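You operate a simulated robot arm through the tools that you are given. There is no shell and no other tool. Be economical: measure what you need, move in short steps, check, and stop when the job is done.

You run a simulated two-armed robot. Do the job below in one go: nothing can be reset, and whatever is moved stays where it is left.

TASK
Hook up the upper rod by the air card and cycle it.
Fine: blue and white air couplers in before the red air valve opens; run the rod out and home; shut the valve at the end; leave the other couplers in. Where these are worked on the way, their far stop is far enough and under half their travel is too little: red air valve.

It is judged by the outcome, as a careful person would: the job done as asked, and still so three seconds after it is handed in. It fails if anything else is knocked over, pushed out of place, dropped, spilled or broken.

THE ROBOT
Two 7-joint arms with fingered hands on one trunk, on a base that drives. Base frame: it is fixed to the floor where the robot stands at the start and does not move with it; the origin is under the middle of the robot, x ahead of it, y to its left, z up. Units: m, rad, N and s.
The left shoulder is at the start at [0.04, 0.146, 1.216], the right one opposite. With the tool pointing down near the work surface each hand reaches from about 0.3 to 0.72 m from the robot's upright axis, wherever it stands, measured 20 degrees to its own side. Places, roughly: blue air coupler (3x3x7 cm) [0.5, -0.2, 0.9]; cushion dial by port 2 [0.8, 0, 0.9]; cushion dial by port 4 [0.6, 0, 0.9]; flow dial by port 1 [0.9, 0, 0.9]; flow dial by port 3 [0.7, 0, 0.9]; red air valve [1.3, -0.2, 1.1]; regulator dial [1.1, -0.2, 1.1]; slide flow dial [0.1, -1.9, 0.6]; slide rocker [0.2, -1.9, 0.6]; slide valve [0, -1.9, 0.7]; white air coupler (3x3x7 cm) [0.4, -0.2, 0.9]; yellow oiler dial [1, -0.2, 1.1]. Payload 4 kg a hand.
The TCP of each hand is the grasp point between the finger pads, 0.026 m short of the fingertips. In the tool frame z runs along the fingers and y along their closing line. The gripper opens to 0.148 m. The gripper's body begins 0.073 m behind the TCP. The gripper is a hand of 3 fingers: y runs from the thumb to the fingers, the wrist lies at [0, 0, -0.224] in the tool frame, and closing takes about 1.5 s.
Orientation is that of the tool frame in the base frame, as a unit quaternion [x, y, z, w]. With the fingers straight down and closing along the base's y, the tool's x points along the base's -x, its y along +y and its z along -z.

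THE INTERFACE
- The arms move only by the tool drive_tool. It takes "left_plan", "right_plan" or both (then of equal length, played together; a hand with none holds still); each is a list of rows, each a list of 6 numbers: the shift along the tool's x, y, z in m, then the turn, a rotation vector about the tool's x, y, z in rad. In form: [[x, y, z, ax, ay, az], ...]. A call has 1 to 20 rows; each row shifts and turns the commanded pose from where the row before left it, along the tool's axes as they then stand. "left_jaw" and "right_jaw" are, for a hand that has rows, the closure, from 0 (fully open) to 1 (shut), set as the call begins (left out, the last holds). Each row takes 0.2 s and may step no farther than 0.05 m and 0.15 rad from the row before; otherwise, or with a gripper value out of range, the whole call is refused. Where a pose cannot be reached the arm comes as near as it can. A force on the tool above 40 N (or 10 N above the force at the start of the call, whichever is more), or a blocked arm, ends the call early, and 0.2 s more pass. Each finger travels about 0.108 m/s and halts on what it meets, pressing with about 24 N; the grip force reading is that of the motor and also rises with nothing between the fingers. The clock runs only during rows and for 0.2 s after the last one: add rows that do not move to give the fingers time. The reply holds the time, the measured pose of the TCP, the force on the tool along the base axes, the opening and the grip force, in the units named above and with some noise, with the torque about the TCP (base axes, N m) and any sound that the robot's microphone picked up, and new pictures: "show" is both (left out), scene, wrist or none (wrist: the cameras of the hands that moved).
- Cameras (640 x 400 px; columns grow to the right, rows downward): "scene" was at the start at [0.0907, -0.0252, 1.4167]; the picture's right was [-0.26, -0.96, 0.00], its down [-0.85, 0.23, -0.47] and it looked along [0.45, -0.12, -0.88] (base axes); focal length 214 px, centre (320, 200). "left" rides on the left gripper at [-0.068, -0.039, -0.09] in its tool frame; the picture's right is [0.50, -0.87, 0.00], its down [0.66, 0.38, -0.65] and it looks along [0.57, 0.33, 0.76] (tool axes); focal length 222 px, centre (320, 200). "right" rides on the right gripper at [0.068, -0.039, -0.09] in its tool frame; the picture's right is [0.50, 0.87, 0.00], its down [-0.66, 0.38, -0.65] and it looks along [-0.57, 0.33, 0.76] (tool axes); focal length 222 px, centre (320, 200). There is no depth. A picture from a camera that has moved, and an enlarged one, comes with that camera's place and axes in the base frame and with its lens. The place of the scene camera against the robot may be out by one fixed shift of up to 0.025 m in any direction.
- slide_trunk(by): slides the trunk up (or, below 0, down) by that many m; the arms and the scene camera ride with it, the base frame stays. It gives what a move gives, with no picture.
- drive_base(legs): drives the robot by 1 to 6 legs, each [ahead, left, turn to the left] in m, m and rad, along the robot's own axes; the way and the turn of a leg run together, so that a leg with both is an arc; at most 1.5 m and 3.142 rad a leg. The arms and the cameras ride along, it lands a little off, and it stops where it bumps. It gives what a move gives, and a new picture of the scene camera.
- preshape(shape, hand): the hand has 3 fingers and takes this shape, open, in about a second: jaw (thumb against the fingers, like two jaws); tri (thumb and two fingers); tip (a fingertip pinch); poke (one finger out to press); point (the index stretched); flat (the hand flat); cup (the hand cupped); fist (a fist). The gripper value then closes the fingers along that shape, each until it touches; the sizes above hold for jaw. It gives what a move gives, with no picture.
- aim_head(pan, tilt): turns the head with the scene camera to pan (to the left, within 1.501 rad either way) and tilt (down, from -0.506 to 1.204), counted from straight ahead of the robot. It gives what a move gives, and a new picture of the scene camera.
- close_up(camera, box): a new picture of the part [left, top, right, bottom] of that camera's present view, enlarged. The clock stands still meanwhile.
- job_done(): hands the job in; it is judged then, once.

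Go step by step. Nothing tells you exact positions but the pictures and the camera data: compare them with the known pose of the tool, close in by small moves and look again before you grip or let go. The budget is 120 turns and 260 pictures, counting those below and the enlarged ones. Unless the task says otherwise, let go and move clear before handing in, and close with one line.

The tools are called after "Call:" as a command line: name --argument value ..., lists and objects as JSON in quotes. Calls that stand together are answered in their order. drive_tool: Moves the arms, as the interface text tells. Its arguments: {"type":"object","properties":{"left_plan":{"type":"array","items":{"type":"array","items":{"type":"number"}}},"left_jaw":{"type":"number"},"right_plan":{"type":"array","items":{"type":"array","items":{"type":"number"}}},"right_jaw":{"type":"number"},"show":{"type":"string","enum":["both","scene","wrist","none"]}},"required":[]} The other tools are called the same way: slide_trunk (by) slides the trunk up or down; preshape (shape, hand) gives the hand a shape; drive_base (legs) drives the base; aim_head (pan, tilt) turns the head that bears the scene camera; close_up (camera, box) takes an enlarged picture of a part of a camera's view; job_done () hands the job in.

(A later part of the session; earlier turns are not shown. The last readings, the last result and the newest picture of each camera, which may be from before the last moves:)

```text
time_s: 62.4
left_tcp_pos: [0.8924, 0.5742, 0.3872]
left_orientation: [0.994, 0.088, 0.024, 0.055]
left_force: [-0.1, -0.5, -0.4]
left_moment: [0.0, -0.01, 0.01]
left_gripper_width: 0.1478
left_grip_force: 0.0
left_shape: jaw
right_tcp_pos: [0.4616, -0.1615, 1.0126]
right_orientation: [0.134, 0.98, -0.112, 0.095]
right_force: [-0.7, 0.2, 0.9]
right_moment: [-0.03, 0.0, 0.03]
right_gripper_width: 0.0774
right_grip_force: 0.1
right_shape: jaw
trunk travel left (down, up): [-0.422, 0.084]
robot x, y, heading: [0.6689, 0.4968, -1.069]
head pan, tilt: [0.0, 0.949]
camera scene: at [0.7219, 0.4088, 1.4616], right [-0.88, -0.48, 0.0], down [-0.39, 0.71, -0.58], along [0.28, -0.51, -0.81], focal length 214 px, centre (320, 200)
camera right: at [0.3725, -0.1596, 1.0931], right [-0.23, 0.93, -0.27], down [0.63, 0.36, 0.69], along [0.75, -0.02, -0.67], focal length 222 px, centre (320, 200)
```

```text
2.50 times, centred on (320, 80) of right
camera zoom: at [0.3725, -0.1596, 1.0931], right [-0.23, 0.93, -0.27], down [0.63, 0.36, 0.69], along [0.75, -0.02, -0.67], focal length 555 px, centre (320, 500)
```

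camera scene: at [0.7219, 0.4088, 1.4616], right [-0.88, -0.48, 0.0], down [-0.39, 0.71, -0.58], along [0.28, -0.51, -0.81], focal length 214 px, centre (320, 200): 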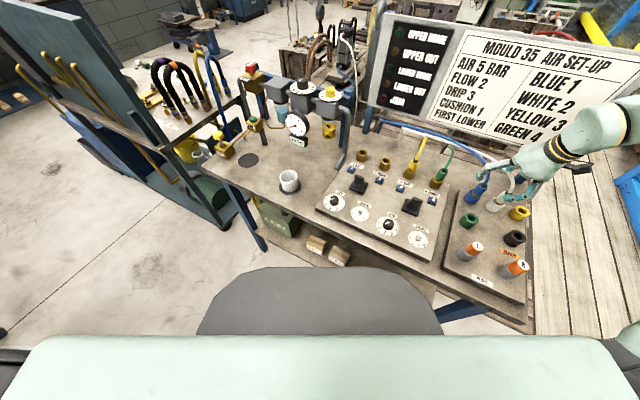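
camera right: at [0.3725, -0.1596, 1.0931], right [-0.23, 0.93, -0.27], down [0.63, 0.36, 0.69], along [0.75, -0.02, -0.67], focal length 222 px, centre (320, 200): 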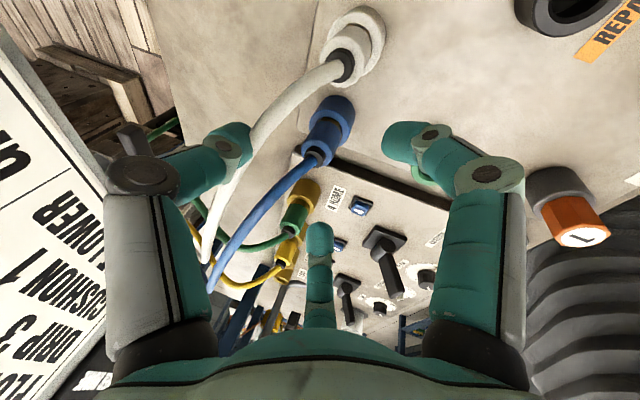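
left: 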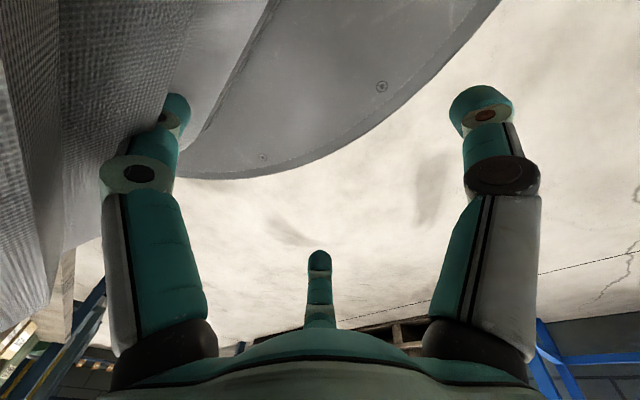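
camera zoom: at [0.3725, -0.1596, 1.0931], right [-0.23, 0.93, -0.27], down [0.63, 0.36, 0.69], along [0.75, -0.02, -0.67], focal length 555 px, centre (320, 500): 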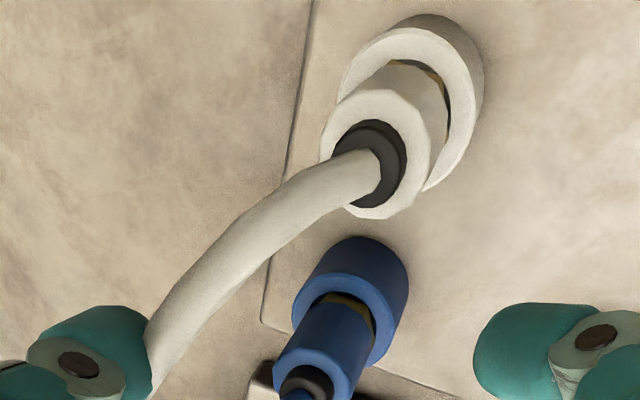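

The estimates disagree a little in height and x (blue may be nearer (0.48,-0.175) and lower). I'll close in by a small step and compare fingers to coupler directly.

Call:
drive_tool --right_plan '[[-0.007, 0.0, 0.012, 0, 0, 0], [-0.006, 0.0, 0.012, 0, 0, 0], [0, 0, 0, 0, 0, 0]]'

Call:
close_up --camera "scene" --box '[440, 120, 560, 220]'

```text
time_s: 63.2
left_tcp_pos: [0.8916, 0.5729, 0.387]
left_orientation: [0.994, 0.088, 0.024, 0.054]
left_force: [0.3, 0.8, -0.9]
left_moment: [0.03, 0.01, -0.01]
left_gripper_width: 0.1481
left_grip_force: 0.0
left_shape: jaw
right_tcp_pos: [0.4772, -0.1701, 0.9937]
right_orientation: [0.135, 0.98, -0.112, 0.094]
right_force: [0.3, -0.4, 0.4]
right_moment: [-0.01, -0.02, 0.01]
right_gripper_width: 0.0777
right_grip_force: 0.0
right_shape: jaw
trunk travel left (down, up): [-0.422, 0.084]
robot x, y, heading: [0.6698, 0.4979, -1.074]
head pan, tilt: [0.0, 0.949]
camera scene: at [0.7218, 0.4089, 1.4616], right [-0.88, -0.48, 0.0], down [-0.39, 0.71, -0.58], along [0.28, -0.51, -0.81], focal length 214 px, centre (320, 200)
camera right: at [0.3881, -0.1677, 1.0728], right [-0.23, 0.93, -0.28], down [0.63, 0.36, 0.69], along [0.75, -0.02, -0.67], focal length 222 px, centre (320, 200)
```

scene: 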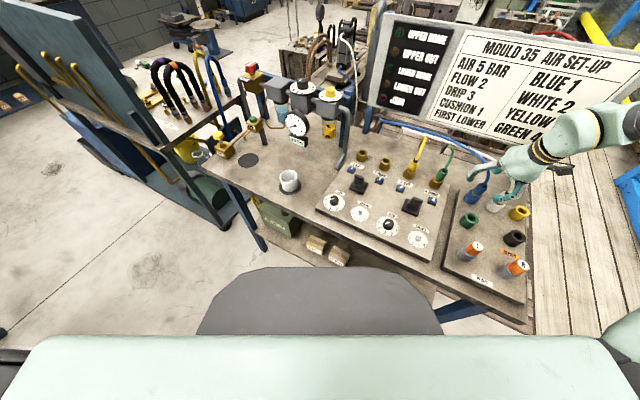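
right: 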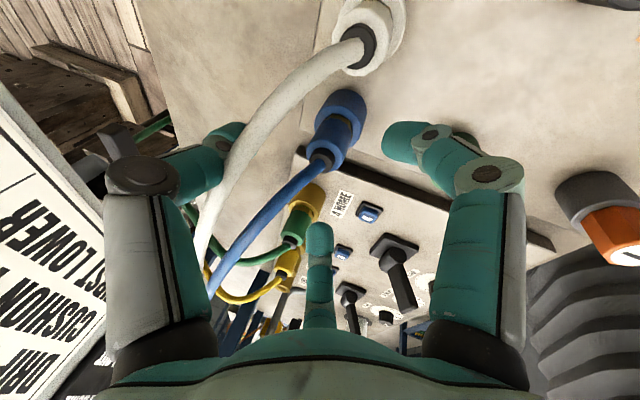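

```text
4.00 times, centred on (500, 170) of scene
camera zoom: at [0.7218, 0.4089, 1.4616], right [-0.88, -0.48, 0.0], down [-0.39, 0.71, -0.58], along [0.28, -0.51, -0.81], focal length 858 px, centre (-400, 320)
```

zoom: 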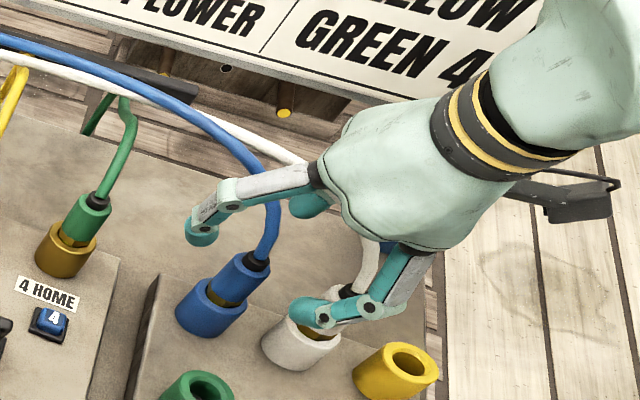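

Scene and wrist views agree that blue's body lies on the tool axis about 6–7 cm ahead. Advancing along the axis in two stages.

Call:
drive_tool --right_plan '[[0.0015, 0.0025, 0.015, 0, 0, 0], [0.001, 0.002, 0.015, 0, 0, 0], [0, 0, 0, 0, 0, 0]]'

Call:
close_up --camera "scene" --box '[440, 120, 560, 220]'

```text
time_s: 64.0
left_tcp_pos: [0.8916, 0.5727, 0.3873]
left_orientation: [0.994, 0.088, 0.024, 0.055]
left_force: [-0.1, 0.1, -0.2]
left_moment: [-0.01, -0.01, 0.02]
left_gripper_width: 0.1477
left_grip_force: 0.1
left_shape: jaw
right_tcp_pos: [0.4799, -0.1719, 0.9624]
right_orientation: [0.134, 0.98, -0.112, 0.093]
right_force: [-0.1, -0.3, -0.3]
right_moment: [0.02, 0.01, 0.0]
right_gripper_width: 0.0772
right_grip_force: 0.0
right_shape: jaw
trunk travel left (down, up): [-0.422, 0.084]
robot x, y, heading: [0.6686, 0.5, -1.074]
head pan, tilt: [0.0, 0.949]
camera scene: at [0.7221, 0.4088, 1.4616], right [-0.88, -0.48, 0.0], down [-0.39, 0.71, -0.58], along [0.28, -0.51, -0.81], focal length 214 px, centre (320, 200)
camera right: at [0.3917, -0.1706, 1.0434], right [-0.23, 0.93, -0.27], down [0.63, 0.36, 0.69], along [0.75, -0.02, -0.67], focal length 222 px, centre (320, 200)
```

scene: 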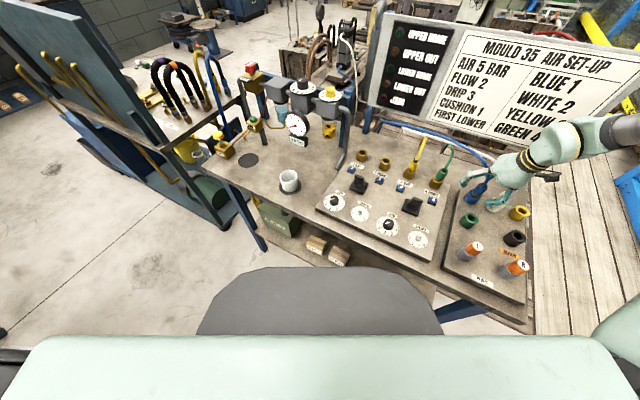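
right: 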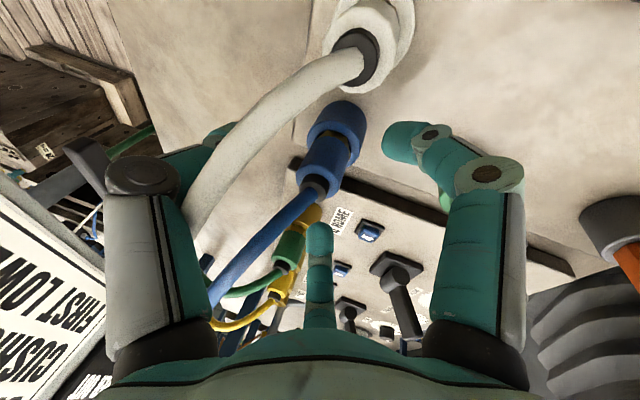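

```text
4.00 times, centred on (500, 170) of scene
camera zoom: at [0.7221, 0.4088, 1.4616], right [-0.88, -0.48, 0.0], down [-0.39, 0.71, -0.58], along [0.28, -0.51, -0.81], focal length 858 px, centre (-400, 320)
```

zoom: 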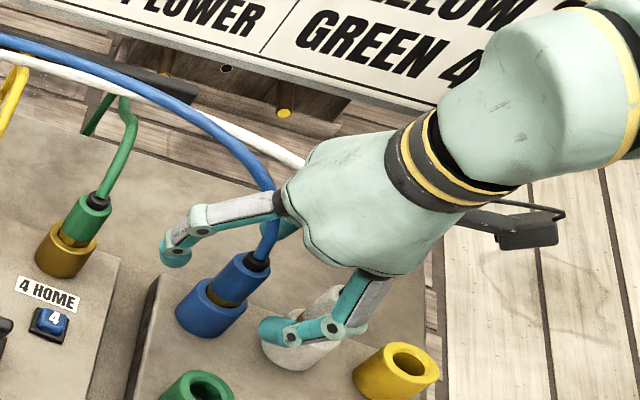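

Well centred. Advance 3 cm more, then close.

Call:
drive_tool --right_plan '[[0, 0, 0.015, 0, 0, 0], [0, 0, 0.014, 0, 0, 0], [0, 0, 0, 0, 0, 0]]'

Call:
close_up --camera "scene" --box '[440, 120, 560, 220]'

```text
time_s: 64.8
left_tcp_pos: [0.8923, 0.5732, 0.3869]
left_orientation: [0.994, 0.088, 0.024, 0.055]
left_force: [0.4, 0.0, 0.4]
left_moment: [0.01, -0.03, -0.01]
left_gripper_width: 0.148
left_grip_force: 0.0
left_shape: jaw
right_tcp_pos: [0.484, -0.1777, 0.9342]
right_orientation: [0.134, 0.98, -0.111, 0.093]
right_force: [-0.1, -1.0, -0.1]
right_moment: [0.0, -0.02, 0.02]
right_gripper_width: 0.0772
right_grip_force: 0.3
right_shape: jaw
trunk travel left (down, up): [-0.422, 0.084]
robot x, y, heading: [0.6704, 0.498, -1.069]
head pan, tilt: [0.0, 0.949]
camera scene: at [0.722, 0.4089, 1.4616], right [-0.88, -0.48, 0.0], down [-0.39, 0.71, -0.58], along [0.28, -0.51, -0.81], focal length 214 px, centre (320, 200)
camera right: at [0.3962, -0.1771, 1.0153], right [-0.23, 0.93, -0.27], down [0.63, 0.36, 0.69], along [0.75, -0.01, -0.67], focal length 222 px, centre (320, 200)
```

scene: 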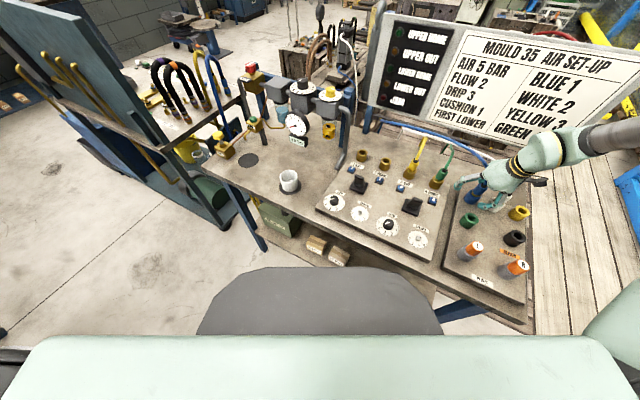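
right: 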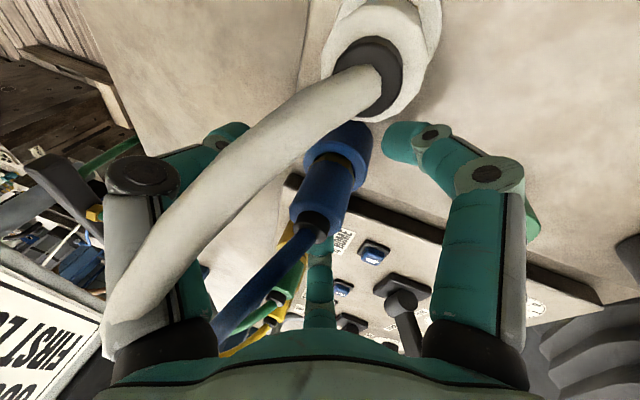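

```text
4.00 times, centred on (500, 170) of scene
camera zoom: at [0.722, 0.4089, 1.4616], right [-0.88, -0.48, 0.0], down [-0.39, 0.71, -0.58], along [0.28, -0.51, -0.81], focal length 858 px, centre (-400, 320)
```

zoom: 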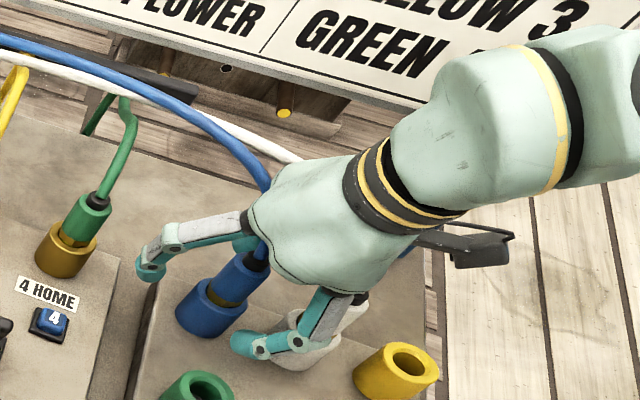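

Coupler body is between the fingers and the hose doesn't resist. Closing.

Call:
drive_tool --right_plan '[[0, 0, 0, 0, 0, 0], [0, 0, 0, 0, 0, 0], [0, 0, 0, 0, 0, 0], [0, 0, 0, 0, 0, 0], [0, 0, 0, 0, 0, 0], [0, 0, 0, 0, 0, 0]]' --right_jaw 1

Call:
close_up --camera "scene" --box '[440, 120, 560, 220]'

```text
time_s: 66.2
left_tcp_pos: [0.8922, 0.5722, 0.3865]
left_orientation: [0.994, 0.088, 0.024, 0.054]
left_force: [0.1, -1.0, -0.3]
left_moment: [-0.01, 0.01, 0.01]
left_gripper_width: 0.148
left_grip_force: 0.1
left_shape: jaw
right_tcp_pos: [0.4854, -0.1803, 0.9361]
right_orientation: [0.134, 0.98, -0.112, 0.094]
right_force: [-0.9, -3.9, 5.6]
right_moment: [-0.16, 0.0, 0.04]
right_gripper_width: 0.0225
right_grip_force: 23.8
right_shape: jaw
trunk travel left (down, up): [-0.422, 0.084]
robot x, y, heading: [0.6674, 0.4967, -1.068]
head pan, tilt: [0.0, 0.949]
camera scene: at [0.7222, 0.4087, 1.4616], right [-0.88, -0.48, 0.0], down [-0.39, 0.71, -0.58], along [0.28, -0.51, -0.81], focal length 214 px, centre (320, 200)
camera right: at [0.3965, -0.1776, 1.0159], right [-0.23, 0.93, -0.28], down [0.63, 0.36, 0.69], along [0.75, -0.02, -0.67], focal length 222 px, centre (320, 200)
```

scene: 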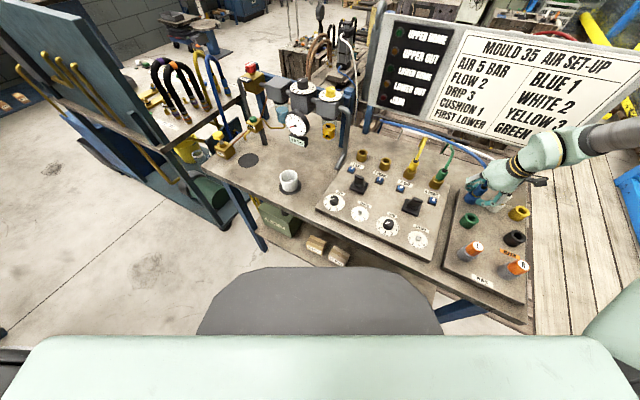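
right: 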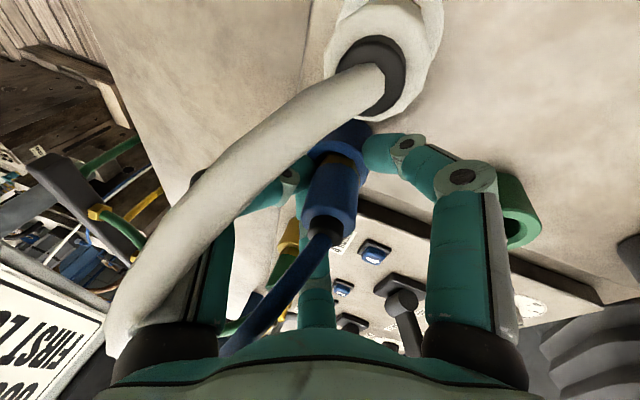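

```text
4.00 times, centred on (500, 170) of scene
camera zoom: at [0.7222, 0.4087, 1.4616], right [-0.88, -0.48, 0.0], down [-0.39, 0.71, -0.58], along [0.28, -0.51, -0.81], focal length 858 px, centre (-400, 320)
```

zoom: 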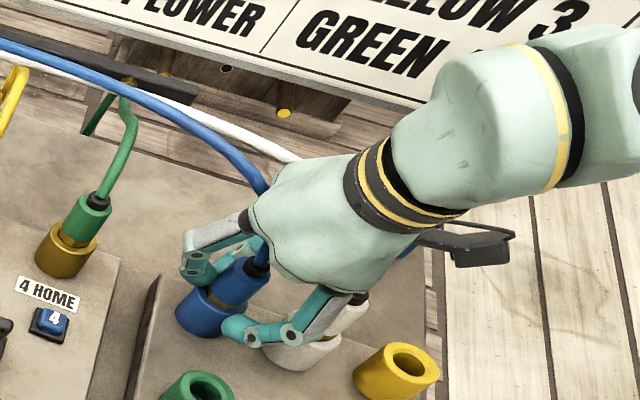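

Gripped (≈22 mm, 24 N). Lift straight up 6 cm slowly.

Call:
drive_tool --right_plan '[[-0.0021, -0.0019, -0.0096, 0, 0, 0], [-0.0021, -0.0019, -0.0096, 0, 0, 0], [-0.0043, -0.0038, -0.0191, 0, 0, 0], [-0.0043, -0.0038, -0.0191, 0, 0, 0], [-0.0043, -0.0038, -0.0191, 0, 0, 0], [0, 0, 0, 0, 0, 0]]'

Call:
close_up --camera "scene" --box '[440, 100, 560, 200]'

```text
time_s: 67.6
left_tcp_pos: [0.8933, 0.5724, 0.3869]
left_orientation: [0.994, 0.088, 0.025, 0.055]
left_force: [0.4, 0.5, -0.1]
left_moment: [0.0, 0.0, -0.02]
left_gripper_width: 0.148
left_grip_force: 0.1
left_shape: jaw
right_tcp_pos: [0.4844, -0.1781, 1.015]
right_orientation: [0.135, 0.98, -0.112, 0.093]
right_force: [0.2, 0.3, -0.8]
right_moment: [0.0, 0.01, 0.03]
right_gripper_width: 0.019
right_grip_force: 24.3
right_shape: jaw
trunk travel left (down, up): [-0.422, 0.084]
robot x, y, heading: [0.669, 0.497, -1.069]
head pan, tilt: [0.0, 0.949]
camera scene: at [0.7222, 0.4075, 1.4615], right [-0.88, -0.48, 0.0], down [-0.39, 0.71, -0.58], along [0.28, -0.51, -0.81], focal length 214 px, centre (320, 200)
camera right: at [0.3969, -0.1777, 1.0951], right [-0.23, 0.93, -0.27], down [0.63, 0.35, 0.69], along [0.75, -0.01, -0.67], focal length 222 px, centre (320, 200)
```

scene: 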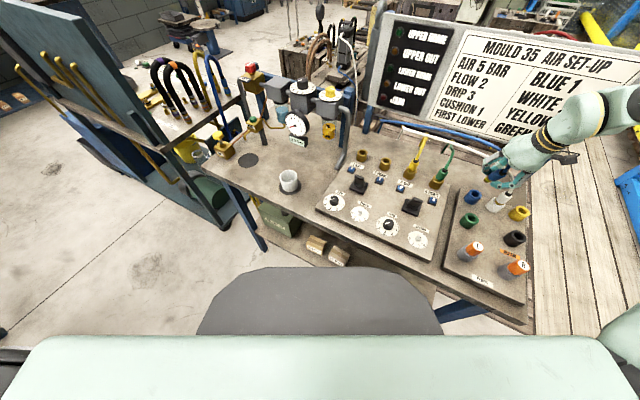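
right: 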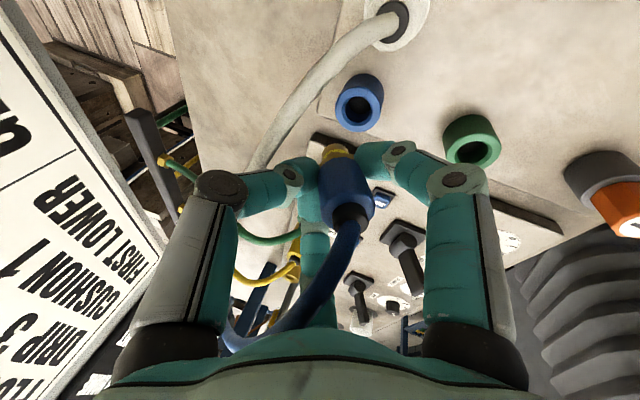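

```text
4.00 times, centred on (500, 150) of scene
camera zoom: at [0.7222, 0.4075, 1.4615], right [-0.88, -0.48, 0.0], down [-0.39, 0.71, -0.58], along [0.28, -0.51, -0.81], focal length 858 px, centre (-400, 400)
```

zoom: 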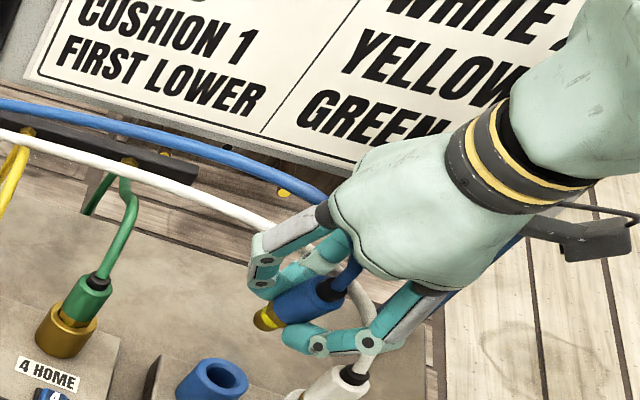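

Blue is out, but it has rotated a little in the grip. I'll look at how it sits in the hand.

Call:
close_up --camera "right" --box '[250, 110, 450, 240]'

Call:
close_up --camera "scene" --box '[465, 145, 545, 205]'

```text
3.08 times, centred on (350, 175) of right
camera zoom: at [0.3969, -0.1777, 1.0951], right [-0.23, 0.93, -0.27], down [0.63, 0.35, 0.69], along [0.75, -0.01, -0.67], focal length 684 px, centre (228, 277)
```

zoom: 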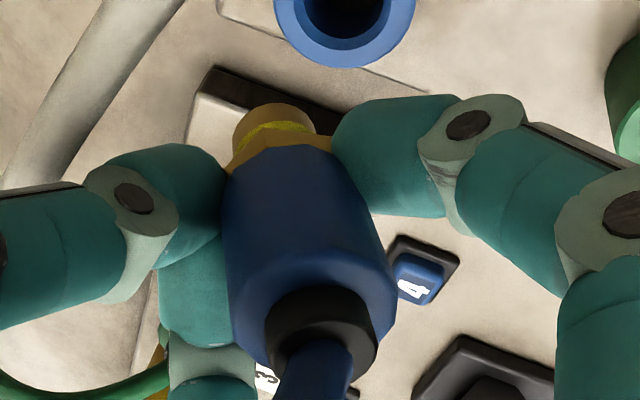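

```text
6.67 times, centred on (505, 175) of scene
camera zoom: at [0.7222, 0.4075, 1.4615], right [-0.88, -0.48, 0.0], down [-0.39, 0.71, -0.58], along [0.28, -0.51, -0.81], focal length 1430 px, centre (-913, 367)
```

zoom: 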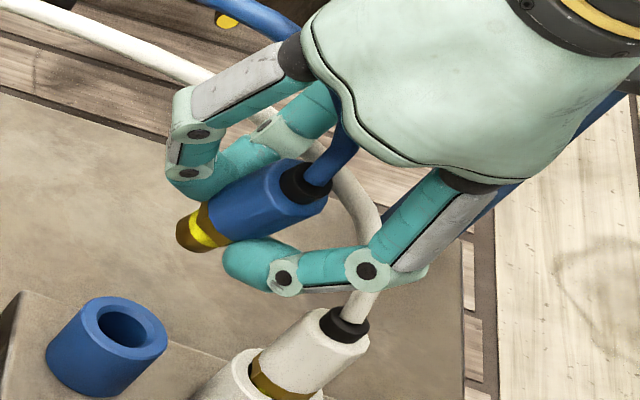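

The coupler has aligned with the tool axis, so I'll turn the tool vertical and lift to travel height before moving on.

Call:
drive_tool --right_plan '[[-0.005, -0.005, -0.03, -0.071, 0.08, 0], [0, 0, -0.03, -0.071, 0.08, 0], [0, 0, -0.03, -0.071, 0.08, 0], [0, 0, -0.02, 0, 0, 0], [0, 0, 0, 0, 0, 0]]'

Call:
close_up --camera "scene" --box '[320, 100, 440, 200]'

```text
time_s: 68.8
left_tcp_pos: [0.8911, 0.5728, 0.3877]
left_orientation: [0.994, 0.088, 0.024, 0.055]
left_force: [0.2, 0.6, 0.7]
left_moment: [0.03, 0.0, -0.02]
left_gripper_width: 0.1483
left_grip_force: 0.1
left_shape: jaw
right_tcp_pos: [0.4809, -0.1696, 1.126]
right_orientation: [0.136, 0.991, 0.01, -0.01]
right_force: [0.0, -0.5, 0.1]
right_moment: [-0.06, -0.01, 0.01]
right_gripper_width: 0.0192
right_grip_force: 24.4
right_shape: jaw
trunk travel left (down, up): [-0.422, 0.084]
robot x, y, heading: [0.6663, 0.4963, -1.069]
head pan, tilt: [0.0, 0.949]
camera scene: at [0.7219, 0.4081, 1.4615], right [-0.88, -0.48, 0.0], down [-0.39, 0.71, -0.58], along [0.28, -0.51, -0.81], focal length 214 px, centre (320, 200)
camera right: at [0.4062, -0.1923, 1.2171], right [-0.25, 0.97, 0.03], down [0.74, 0.17, 0.64], along [0.62, 0.18, -0.76], focal length 222 px, centre (320, 200)
```

scene: 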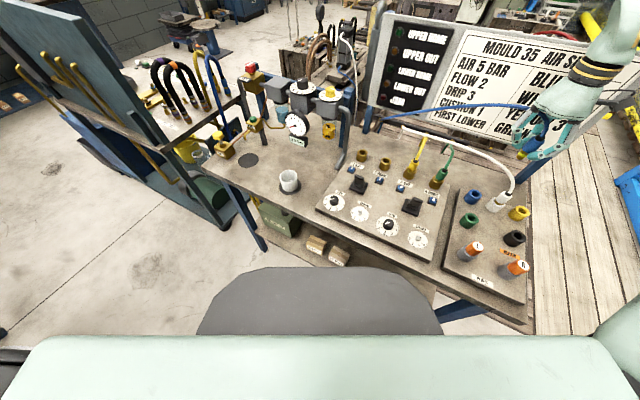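
right: 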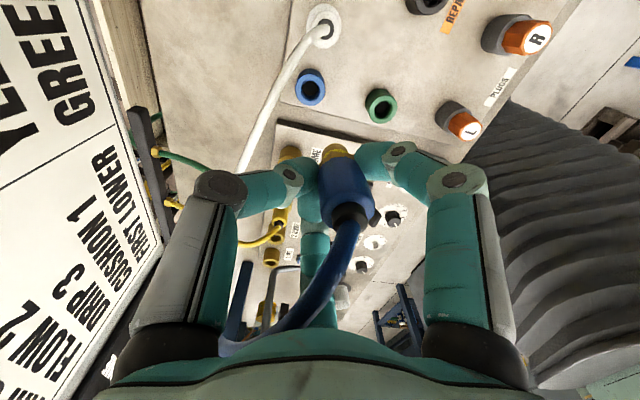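

```text
4.00 times, centred on (380, 150) of scene
camera zoom: at [0.7219, 0.4081, 1.4615], right [-0.88, -0.48, 0.0], down [-0.39, 0.71, -0.58], along [0.28, -0.51, -0.81], focal length 858 px, centre (80, 400)
```

zoom: 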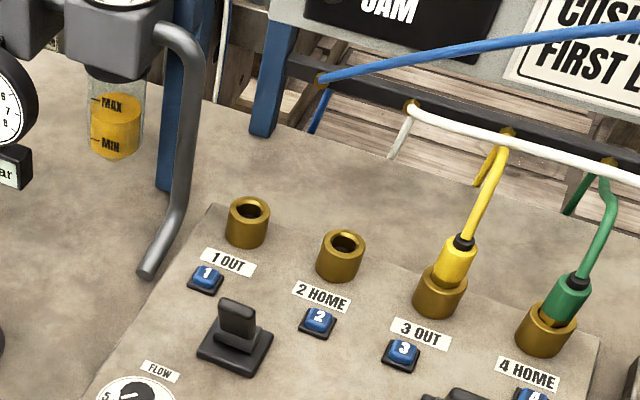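

I'll yaw the hand 25° to keep fingers and palm clear of the grey pipe beside port 1, then shift the base along the bench about 0.33 m.

Call:
drive_tool --right_plan '[[0, 0, 0, 0, 0, -0.145], [0, 0, 0, 0, 0, -0.145], [0, 0, 0, 0, 0, -0.145], [0, 0, 0, 0, 0, 0]]' --show "none"

Call:
drive_base --legs '[[0.159, 0.289, 0]]'

Call:
close_up --camera "scene" --box '[400, 80, 560, 200]'

Call:
close_up --camera "right" --box '[120, 0, 520, 250]'

```text
time_s: 69.8
left_tcp_pos: [0.8917, 0.5721, 0.3864]
left_orientation: [0.994, 0.088, 0.024, 0.054]
left_force: [0.0, -0.9, 0.6]
left_moment: [-0.02, -0.03, 0.0]
left_gripper_width: 0.1476
left_grip_force: 0.0
left_shape: jaw
right_tcp_pos: [0.4803, -0.1701, 1.1248]
right_orientation: [-0.082, 0.997, 0.012, -0.008]
right_force: [-0.2, -0.1, -0.6]
right_moment: [0.0, -0.03, -0.01]
right_gripper_width: 0.0188
right_grip_force: 24.1
right_shape: jaw
trunk travel left (down, up): [-0.422, 0.084]
robot x, y, heading: [0.6676, 0.5009, -1.071]
head pan, tilt: [0.0, 0.949]
```

```text
time_s: 71.9
left_tcp_pos: [1.2172, 0.5729, 0.3869]
left_orientation: [0.994, 0.088, 0.024, 0.054]
left_force: [0.1, 0.5, 0.4]
left_moment: [0.02, 0.01, -0.02]
left_gripper_width: 0.148
left_grip_force: 0.1
left_shape: jaw
right_tcp_pos: [0.805, -0.1686, 1.1251]
right_orientation: [-0.081, 0.997, 0.011, -0.008]
right_force: [0.3, 0.0, -0.4]
right_moment: [-0.03, 0.0, -0.01]
right_gripper_width: 0.019
right_grip_force: 24.2
right_shape: jaw
trunk travel left (down, up): [-0.422, 0.084]
robot x, y, heading: [0.992, 0.5022, -1.069]
head pan, tilt: [0.0, 0.949]
camera scene: at [1.0469, 0.4094, 1.4616], right [-0.88, -0.48, 0.0], down [-0.39, 0.71, -0.58], along [0.28, -0.51, -0.81], focal length 214 px, centre (320, 200)
```

scene: 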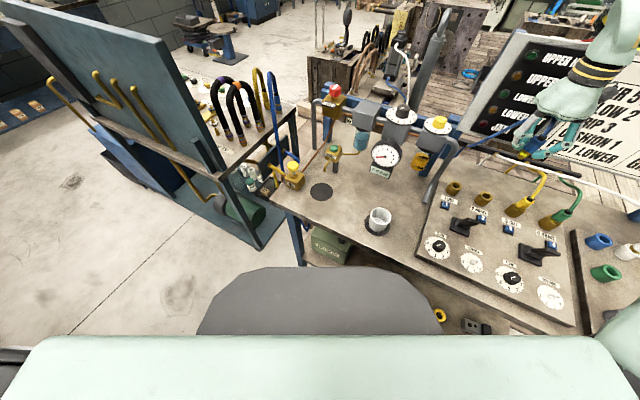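

```text
3.33 times, centred on (480, 140) of scene
camera zoom: at [1.0469, 0.4094, 1.4616], right [-0.88, -0.48, 0.0], down [-0.39, 0.71, -0.58], along [0.28, -0.51, -0.81], focal length 715 px, centre (-213, 400)
```

zoom: 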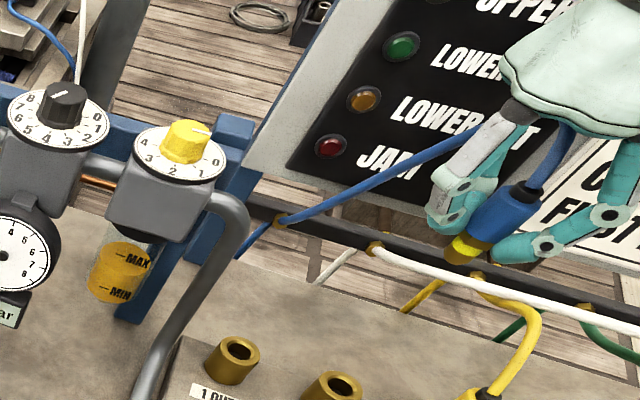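

```text
1.60 times, centred on (320, 125) of right
camera zoom: at [0.7465, -0.2209, 1.2154], right [-0.63, 0.77, 0.03], down [0.6, 0.46, 0.65], along [0.49, 0.43, -0.76], focal length 355 px, centre (320, 320)
```

zoom: 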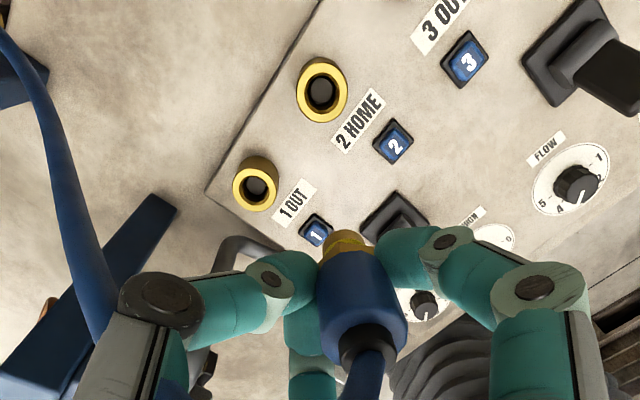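

Port 1 measures at ≈(0.855,-0.188). Move the base another 5 cm along, then look again.

Call:
drive_base --legs '[[0.026, 0.047, 0]]'

Call:
drive_tool --right_plan '[[0.002, -0.012, 0.01, 0, 0, 0], [0.002, -0.012, 0.01, 0, 0, 0], [0, 0, 0, 0, 0, 0]]' --show "wrist"

Call:
close_up --camera "right" --box '[220, 80, 420, 240]'

Call:
close_up --camera "scene" --box '[400, 80, 560, 200]'

```text
time_s: 72.9
left_tcp_pos: [1.2679, 0.5731, 0.3875]
left_orientation: [0.994, 0.087, 0.026, 0.054]
left_force: [-0.7, 0.2, 0.4]
left_moment: [0.03, -0.01, 0.01]
left_gripper_width: 0.1482
left_grip_force: 0.1
left_shape: jaw
right_tcp_pos: [0.8527, -0.1699, 1.1234]
right_orientation: [-0.078, 0.997, 0.012, -0.005]
right_force: [-1.1, 0.4, 0.1]
right_moment: [0.0, -0.04, 0.02]
right_gripper_width: 0.0194
right_grip_force: 24.0
right_shape: jaw
trunk travel left (down, up): [-0.422, 0.084]
robot x, y, heading: [1.0472, 0.5013, -1.072]
head pan, tilt: [0.0, 0.949]
camera scene: at [1.0938, 0.4087, 1.4617], right [-0.88, -0.48, 0.0], down [-0.39, 0.71, -0.58], along [0.28, -0.51, -0.81], focal length 214 px, centre (320, 200)
```

scene: 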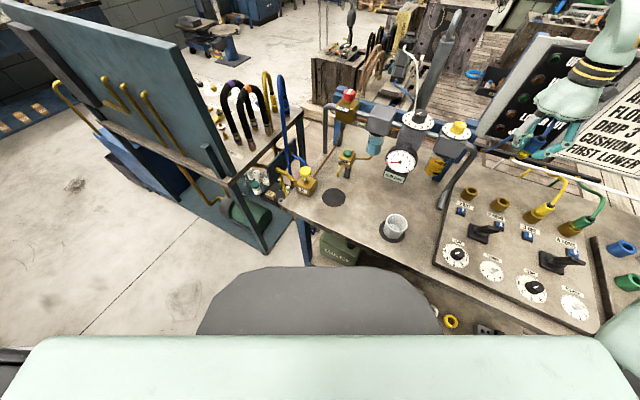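

```text
time_s: 73.7
left_tcp_pos: [1.2693, 0.5742, 0.3863]
left_orientation: [0.994, 0.087, 0.022, 0.054]
left_force: [0.2, -0.1, 0.5]
left_moment: [-0.01, 0.0, 0.03]
left_gripper_width: 0.148
left_grip_force: 0.0
left_shape: jaw
right_tcp_pos: [0.8576, -0.1917, 1.1027]
right_orientation: [-0.08, 0.997, 0.012, -0.007]
right_force: [-0.3, 0.3, -0.5]
right_moment: [-0.01, 0.0, 0.02]
right_gripper_width: 0.0192
right_grip_force: 24.1
right_shape: jaw
trunk travel left (down, up): [-0.422, 0.084]
robot x, y, heading: [1.0504, 0.4929, -1.069]
head pan, tilt: [0.0, 0.949]
camera right: at [0.7991, -0.2436, 1.1946], right [-0.63, 0.78, 0.03], down [0.6, 0.46, 0.65], along [0.49, 0.43, -0.76], focal length 222 px, centre (320, 200)
```

right: 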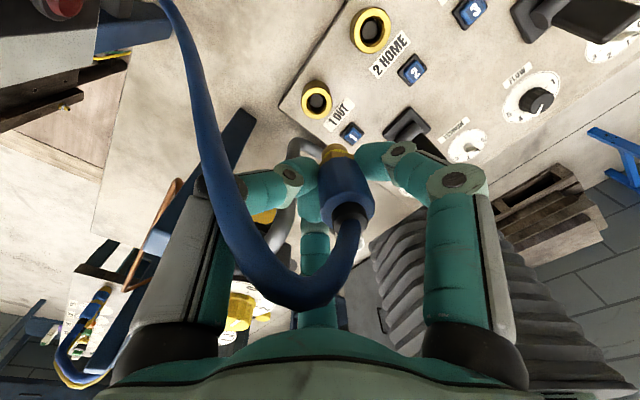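

```text
2.50 times, centred on (320, 160) of right
camera zoom: at [0.7991, -0.2436, 1.1946], right [-0.63, 0.78, 0.03], down [0.6, 0.46, 0.65], along [0.49, 0.43, -0.76], focal length 555 px, centre (320, 300)
```

zoom: 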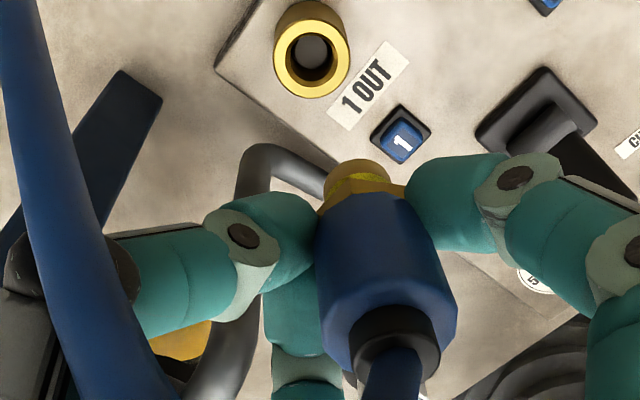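

```text
3.33 times, centred on (480, 140) of scene
camera zoom: at [1.1019, 0.4099, 1.4616], right [-0.88, -0.48, 0.0], down [-0.39, 0.71, -0.58], along [0.28, -0.51, -0.81], focal length 715 px, centre (-213, 400)
```

zoom: 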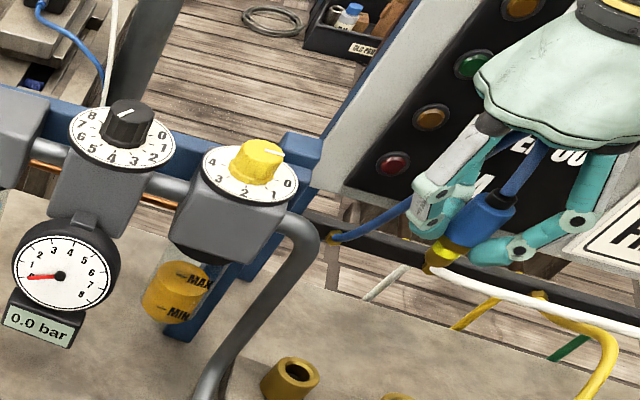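

Nose is at ≈(0.849,-0.183), needs about +8 mm x, -5 mm y. Correct and descend 8 cm, then look.

Call:
drive_tool --right_plan '[[-0.0038, -0.0032, 0.02, 0, 0, 0], [-0.0038, -0.0031, 0.02, 0, 0, 0], [0, 0, 0.02, 0, 0, 0], [0, 0, 0.02, 0, 0, 0], [0, 0, 0, 0, 0, 0]]' --show "wrist"

Call:
close_up --camera "right" --box '[240, 80, 400, 220]'

Call:
close_up --camera "scene" --box '[420, 120, 540, 220]'

```text
time_s: 74.9
left_tcp_pos: [1.2686, 0.5727, 0.3866]
left_orientation: [0.994, 0.088, 0.024, 0.055]
left_force: [0.2, -1.0, -0.1]
left_moment: [-0.02, -0.02, 0.0]
left_gripper_width: 0.1479
left_grip_force: 0.0
left_shape: jaw
right_tcp_pos: [0.8618, -0.1969, 1.0224]
right_orientation: [-0.079, 0.997, 0.012, -0.007]
right_force: [0.3, 0.2, 0.1]
right_moment: [-0.01, 0.02, -0.02]
right_gripper_width: 0.0192
right_grip_force: 24.0
right_shape: jaw
trunk travel left (down, up): [-0.422, 0.084]
robot x, y, heading: [1.0493, 0.4995, -1.064]
head pan, tilt: [0.0, 0.949]
camera right: at [0.804, -0.2478, 1.1144], right [-0.63, 0.78, 0.03], down [0.6, 0.46, 0.65], along [0.49, 0.43, -0.76], focal length 222 px, centre (320, 200)
```

right: 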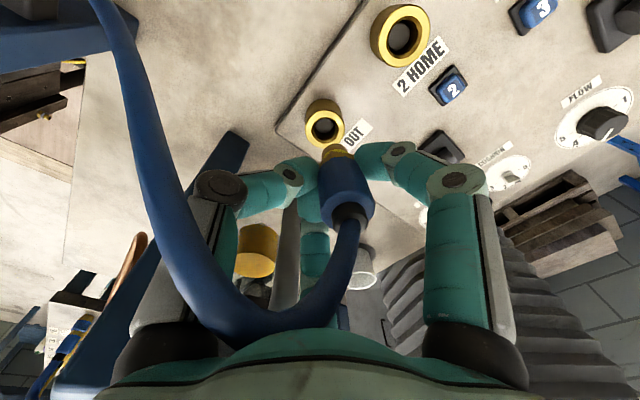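

```text
2.86 times, centred on (320, 150) of right
camera zoom: at [0.804, -0.2478, 1.1144], right [-0.63, 0.78, 0.03], down [0.6, 0.46, 0.65], along [0.49, 0.43, -0.76], focal length 635 px, centre (320, 343)
```

zoom: 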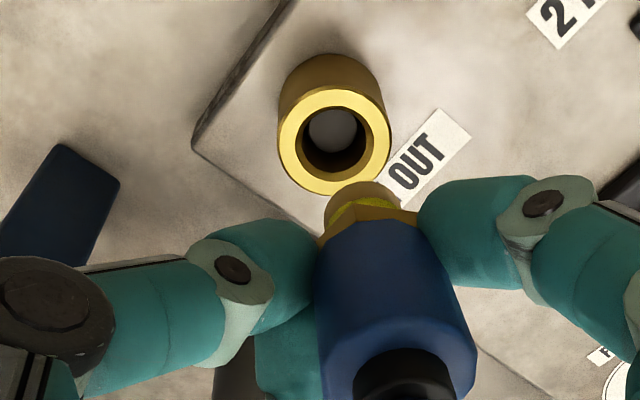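

```text
4.00 times, centred on (480, 170) of scene
camera zoom: at [1.1004, 0.4095, 1.4616], right [-0.88, -0.48, 0.0], down [-0.39, 0.71, -0.58], along [0.28, -0.51, -0.81], focal length 858 px, centre (-320, 320)
```

zoom: 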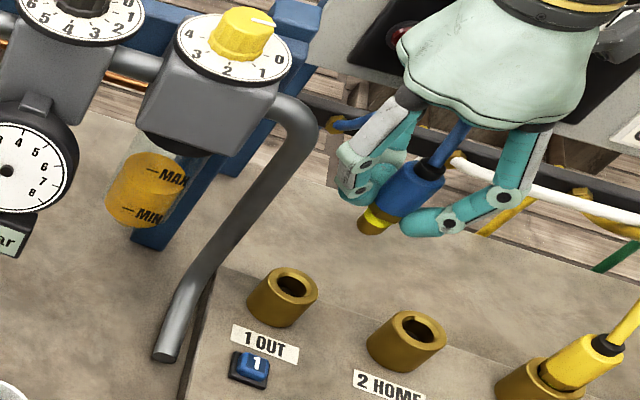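

The rim is at (0.860,-0.188,0.925). Shift +8 mm in x, descend 3.5 cm and compare nose to rim directly.

Call:
drive_tool --right_plan '[[-0.008, 0.001, 0.015, 0, 0, 0], [0, 0, 0.02, 0, 0, 0], [0, 0, 0, 0, 0, 0]]' --show "none"

Call:
close_up --camera "right" --box '[240, 80, 400, 220]'

Call:
close_up --camera "scene" --box '[430, 135, 530, 215]'

```text
time_s: 75.7
left_tcp_pos: [1.2694, 0.574, 0.3868]
left_orientation: [0.994, 0.088, 0.024, 0.054]
left_force: [-0.9, -0.2, 0.3]
left_moment: [-0.03, -0.01, 0.02]
left_gripper_width: 0.1481
left_grip_force: 0.1
left_shape: jaw
right_tcp_pos: [0.869, -0.1927, 0.9882]
right_orientation: [-0.079, 0.997, 0.011, -0.009]
right_force: [0.4, 0.6, 0.5]
right_moment: [-0.01, 0.02, 0.01]
right_gripper_width: 0.0191
right_grip_force: 24.2
right_shape: jaw
trunk travel left (down, up): [-0.422, 0.084]
robot x, y, heading: [1.0467, 0.4994, -1.067]
head pan, tilt: [0.0, 0.949]
```

```text
2.86 times, centred on (320, 150) of right
camera zoom: at [0.8105, -0.2447, 1.0787], right [-0.63, 0.78, 0.03], down [0.6, 0.46, 0.65], along [0.49, 0.43, -0.76], focal length 635 px, centre (320, 343)
```

zoom: 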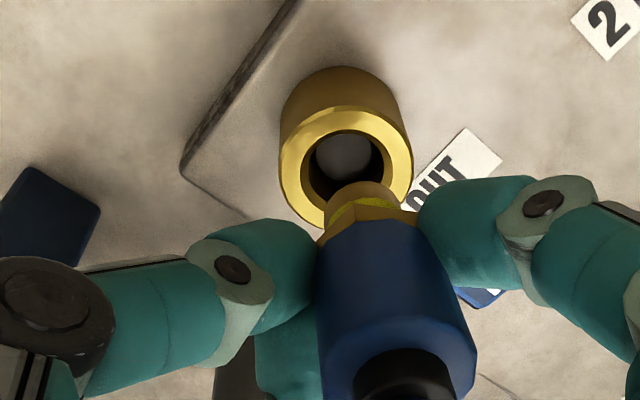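

```text
5.00 times, centred on (480, 175) of scene
camera zoom: at [1.1001, 0.4094, 1.4616], right [-0.88, -0.48, 0.0], down [-0.39, 0.71, -0.58], along [0.28, -0.51, -0.81], focal length 1072 px, centre (-480, 325)
```

zoom: 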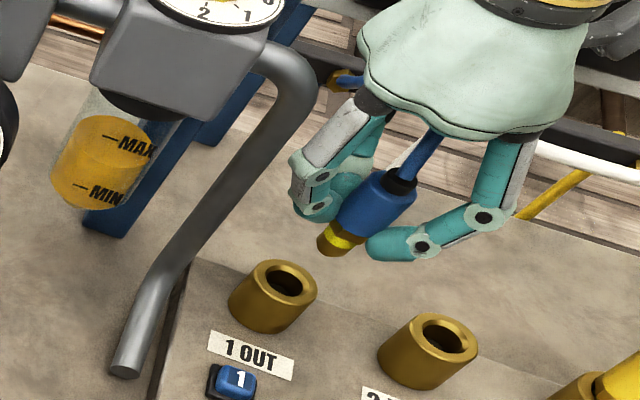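

Need about +6 mm in x still; remaining height ≈3.5 cm. Adjust, descend 2 cm, and check.

Call:
drive_tool --right_plan '[[-0.006, -0.001, 0.01, 0, 0, 0], [0, 0, 0.012, 0, 0, 0], [0, 0, 0, 0, 0, 0]]' --show "none"

Call:
close_up --camera "right" --box '[240, 80, 400, 220]'

Call:
close_up --camera "scene" --box '[430, 135, 530, 215]'

```text
time_s: 76.5
left_tcp_pos: [1.268, 0.5734, 0.3861]
left_orientation: [0.994, 0.087, 0.023, 0.055]
left_force: [-0.4, 0.1, 0.5]
left_moment: [0.0, -0.05, 0.04]
left_gripper_width: 0.1479
left_grip_force: 0.1
left_shape: jaw
right_tcp_pos: [0.8753, -0.1915, 0.9663]
right_orientation: [-0.078, 0.997, 0.012, -0.008]
right_force: [-1.6, -0.3, -0.8]
right_moment: [0.02, -0.01, -0.01]
right_gripper_width: 0.0192
right_grip_force: 24.0
right_shape: jaw
trunk travel left (down, up): [-0.422, 0.084]
robot x, y, heading: [1.0472, 0.4988, -1.07]
head pan, tilt: [0.0, 0.949]
```

```text
2.86 times, centred on (320, 150) of right
camera zoom: at [0.8167, -0.2429, 1.0568], right [-0.63, 0.78, 0.03], down [0.6, 0.46, 0.65], along [0.49, 0.43, -0.76], focal length 635 px, centre (320, 343)
```

zoom: 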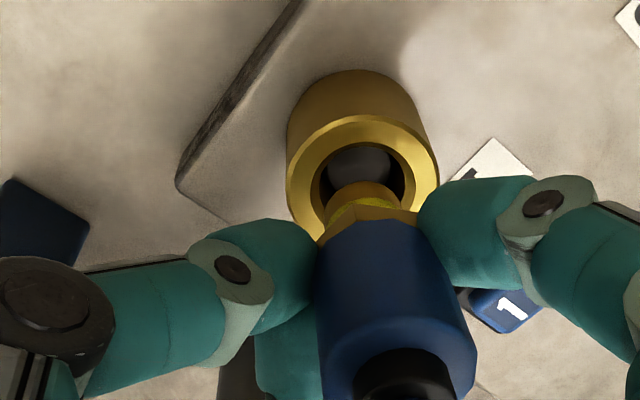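

```text
5.00 times, centred on (480, 175) of scene
camera zoom: at [1.1001, 0.4092, 1.4616], right [-0.88, -0.48, 0.0], down [-0.39, 0.71, -0.58], along [0.28, -0.51, -0.81], focal length 1072 px, centre (-480, 325)
```

zoom: 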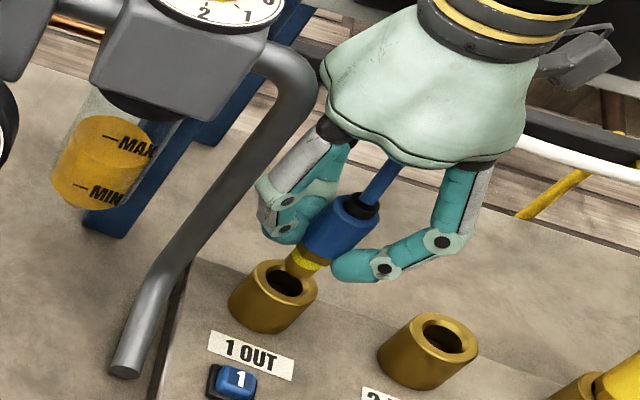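

Nose is nearly over the hole. Descend gently until it seats.

Call:
drive_tool --right_plan '[[0, 0, 0.007, 0, 0, 0], [0, 0, 0.007, 0, 0, 0], [0, 0, 0.007, 0, 0, 0], [0, 0, 0, 0, 0, 0]]' --show "none"

Call:
close_up --camera "right" --box '[240, 80, 400, 220]'

Call:
close_up --camera "scene" --box '[430, 135, 530, 215]'

```text
time_s: 77.5
left_tcp_pos: [1.2696, 0.5736, 0.3864]
left_orientation: [0.994, 0.088, 0.023, 0.055]
left_force: [-0.5, -0.5, -0.7]
left_moment: [-0.03, 0.03, 0.0]
left_gripper_width: 0.148
left_grip_force: 0.2
left_shape: jaw
right_tcp_pos: [0.8754, -0.1903, 0.9446]
right_orientation: [-0.079, 0.997, 0.013, -0.008]
right_force: [0.2, -0.2, 0.0]
right_moment: [-0.02, -0.03, 0.02]
right_gripper_width: 0.0188
right_grip_force: 23.8
right_shape: jaw
trunk travel left (down, up): [-0.422, 0.084]
robot x, y, heading: [1.0485, 0.4986, -1.073]
head pan, tilt: [0.0, 0.949]
```

```text
2.86 times, centred on (320, 150) of right
camera zoom: at [0.8165, -0.2427, 1.0354], right [-0.63, 0.78, 0.03], down [0.6, 0.46, 0.65], along [0.49, 0.43, -0.76], focal length 635 px, centre (320, 343)
```

zoom: 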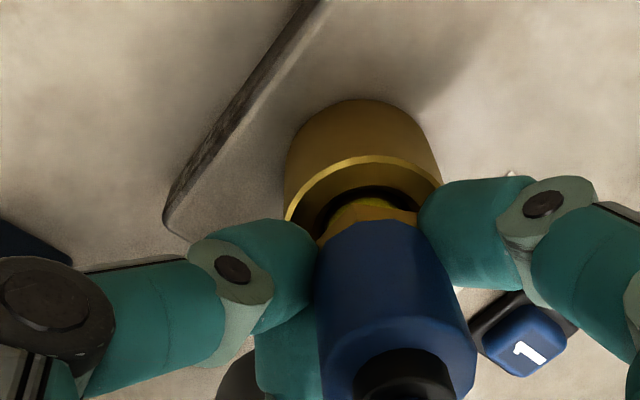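

```text
5.00 times, centred on (480, 175) of scene
camera zoom: at [1.1002, 0.4091, 1.4616], right [-0.88, -0.48, 0.0], down [-0.39, 0.71, -0.58], along [0.28, -0.51, -0.81], focal length 1072 px, centre (-480, 325)
```

zoom: 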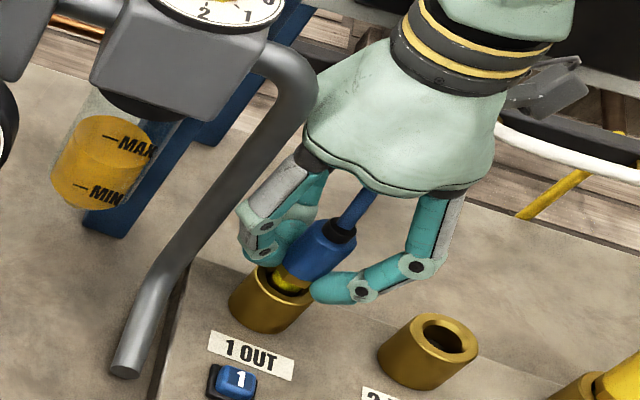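

It's entering cleanly with no force. Continue pressing in small steps.

Call:
drive_tool --right_plan '[[0, 0, 0.005, 0, 0, 0], [0, 0, 0.005, 0, 0, 0], [0, 0, 0.005, 0, 0, 0], [0, 0, 0.005, 0, 0, 0], [0, 0, 0, 0, 0, 0]]' --show "none"

Call:
close_up --camera "scene" --box '[430, 135, 530, 215]'

Call:
close_up --camera "right" --box '[240, 80, 400, 220]'

```text
time_s: 78.7
left_tcp_pos: [1.2681, 0.573, 0.3865]
left_orientation: [0.994, 0.088, 0.024, 0.056]
left_force: [-0.2, 0.2, -0.6]
left_moment: [0.04, 0.0, 0.01]
left_gripper_width: 0.1477
left_grip_force: 0.0
left_shape: jaw
right_tcp_pos: [0.8755, -0.1893, 0.9386]
right_orientation: [-0.08, 0.997, 0.008, -0.007]
right_force: [-6.0, -6.1, 32.2]
right_moment: [-0.22, 0.54, 0.01]
right_gripper_width: 0.0213
right_grip_force: 24.2
right_shape: jaw
right hand out of reach, approached as far as the arm can: row 3, 4
trunk travel left (down, up): [-0.422, 0.084]
robot x, y, heading: [1.047, 0.4961, -1.07]
head pan, tilt: [0.0, 0.949]
```

```text
5.00 times, centred on (480, 175) of scene
camera zoom: at [1.1002, 0.4131, 1.4619], right [-0.88, -0.48, 0.0], down [-0.39, 0.71, -0.58], along [0.28, -0.51, -0.81], focal length 1072 px, centre (-480, 325)
```

zoom: 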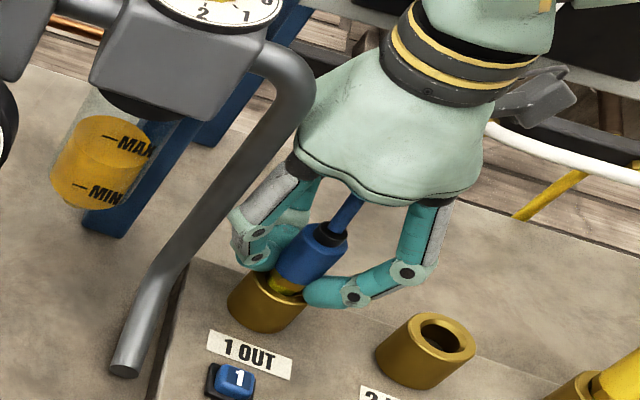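

```text
2.86 times, centred on (320, 150) of right
camera zoom: at [0.817, -0.2411, 1.0305], right [-0.63, 0.78, 0.02], down [0.6, 0.47, 0.65], along [0.49, 0.42, -0.76], focal length 635 px, centre (320, 343)
```

zoom: 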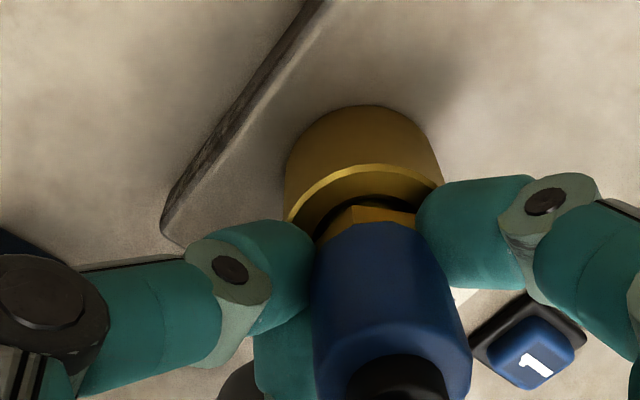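

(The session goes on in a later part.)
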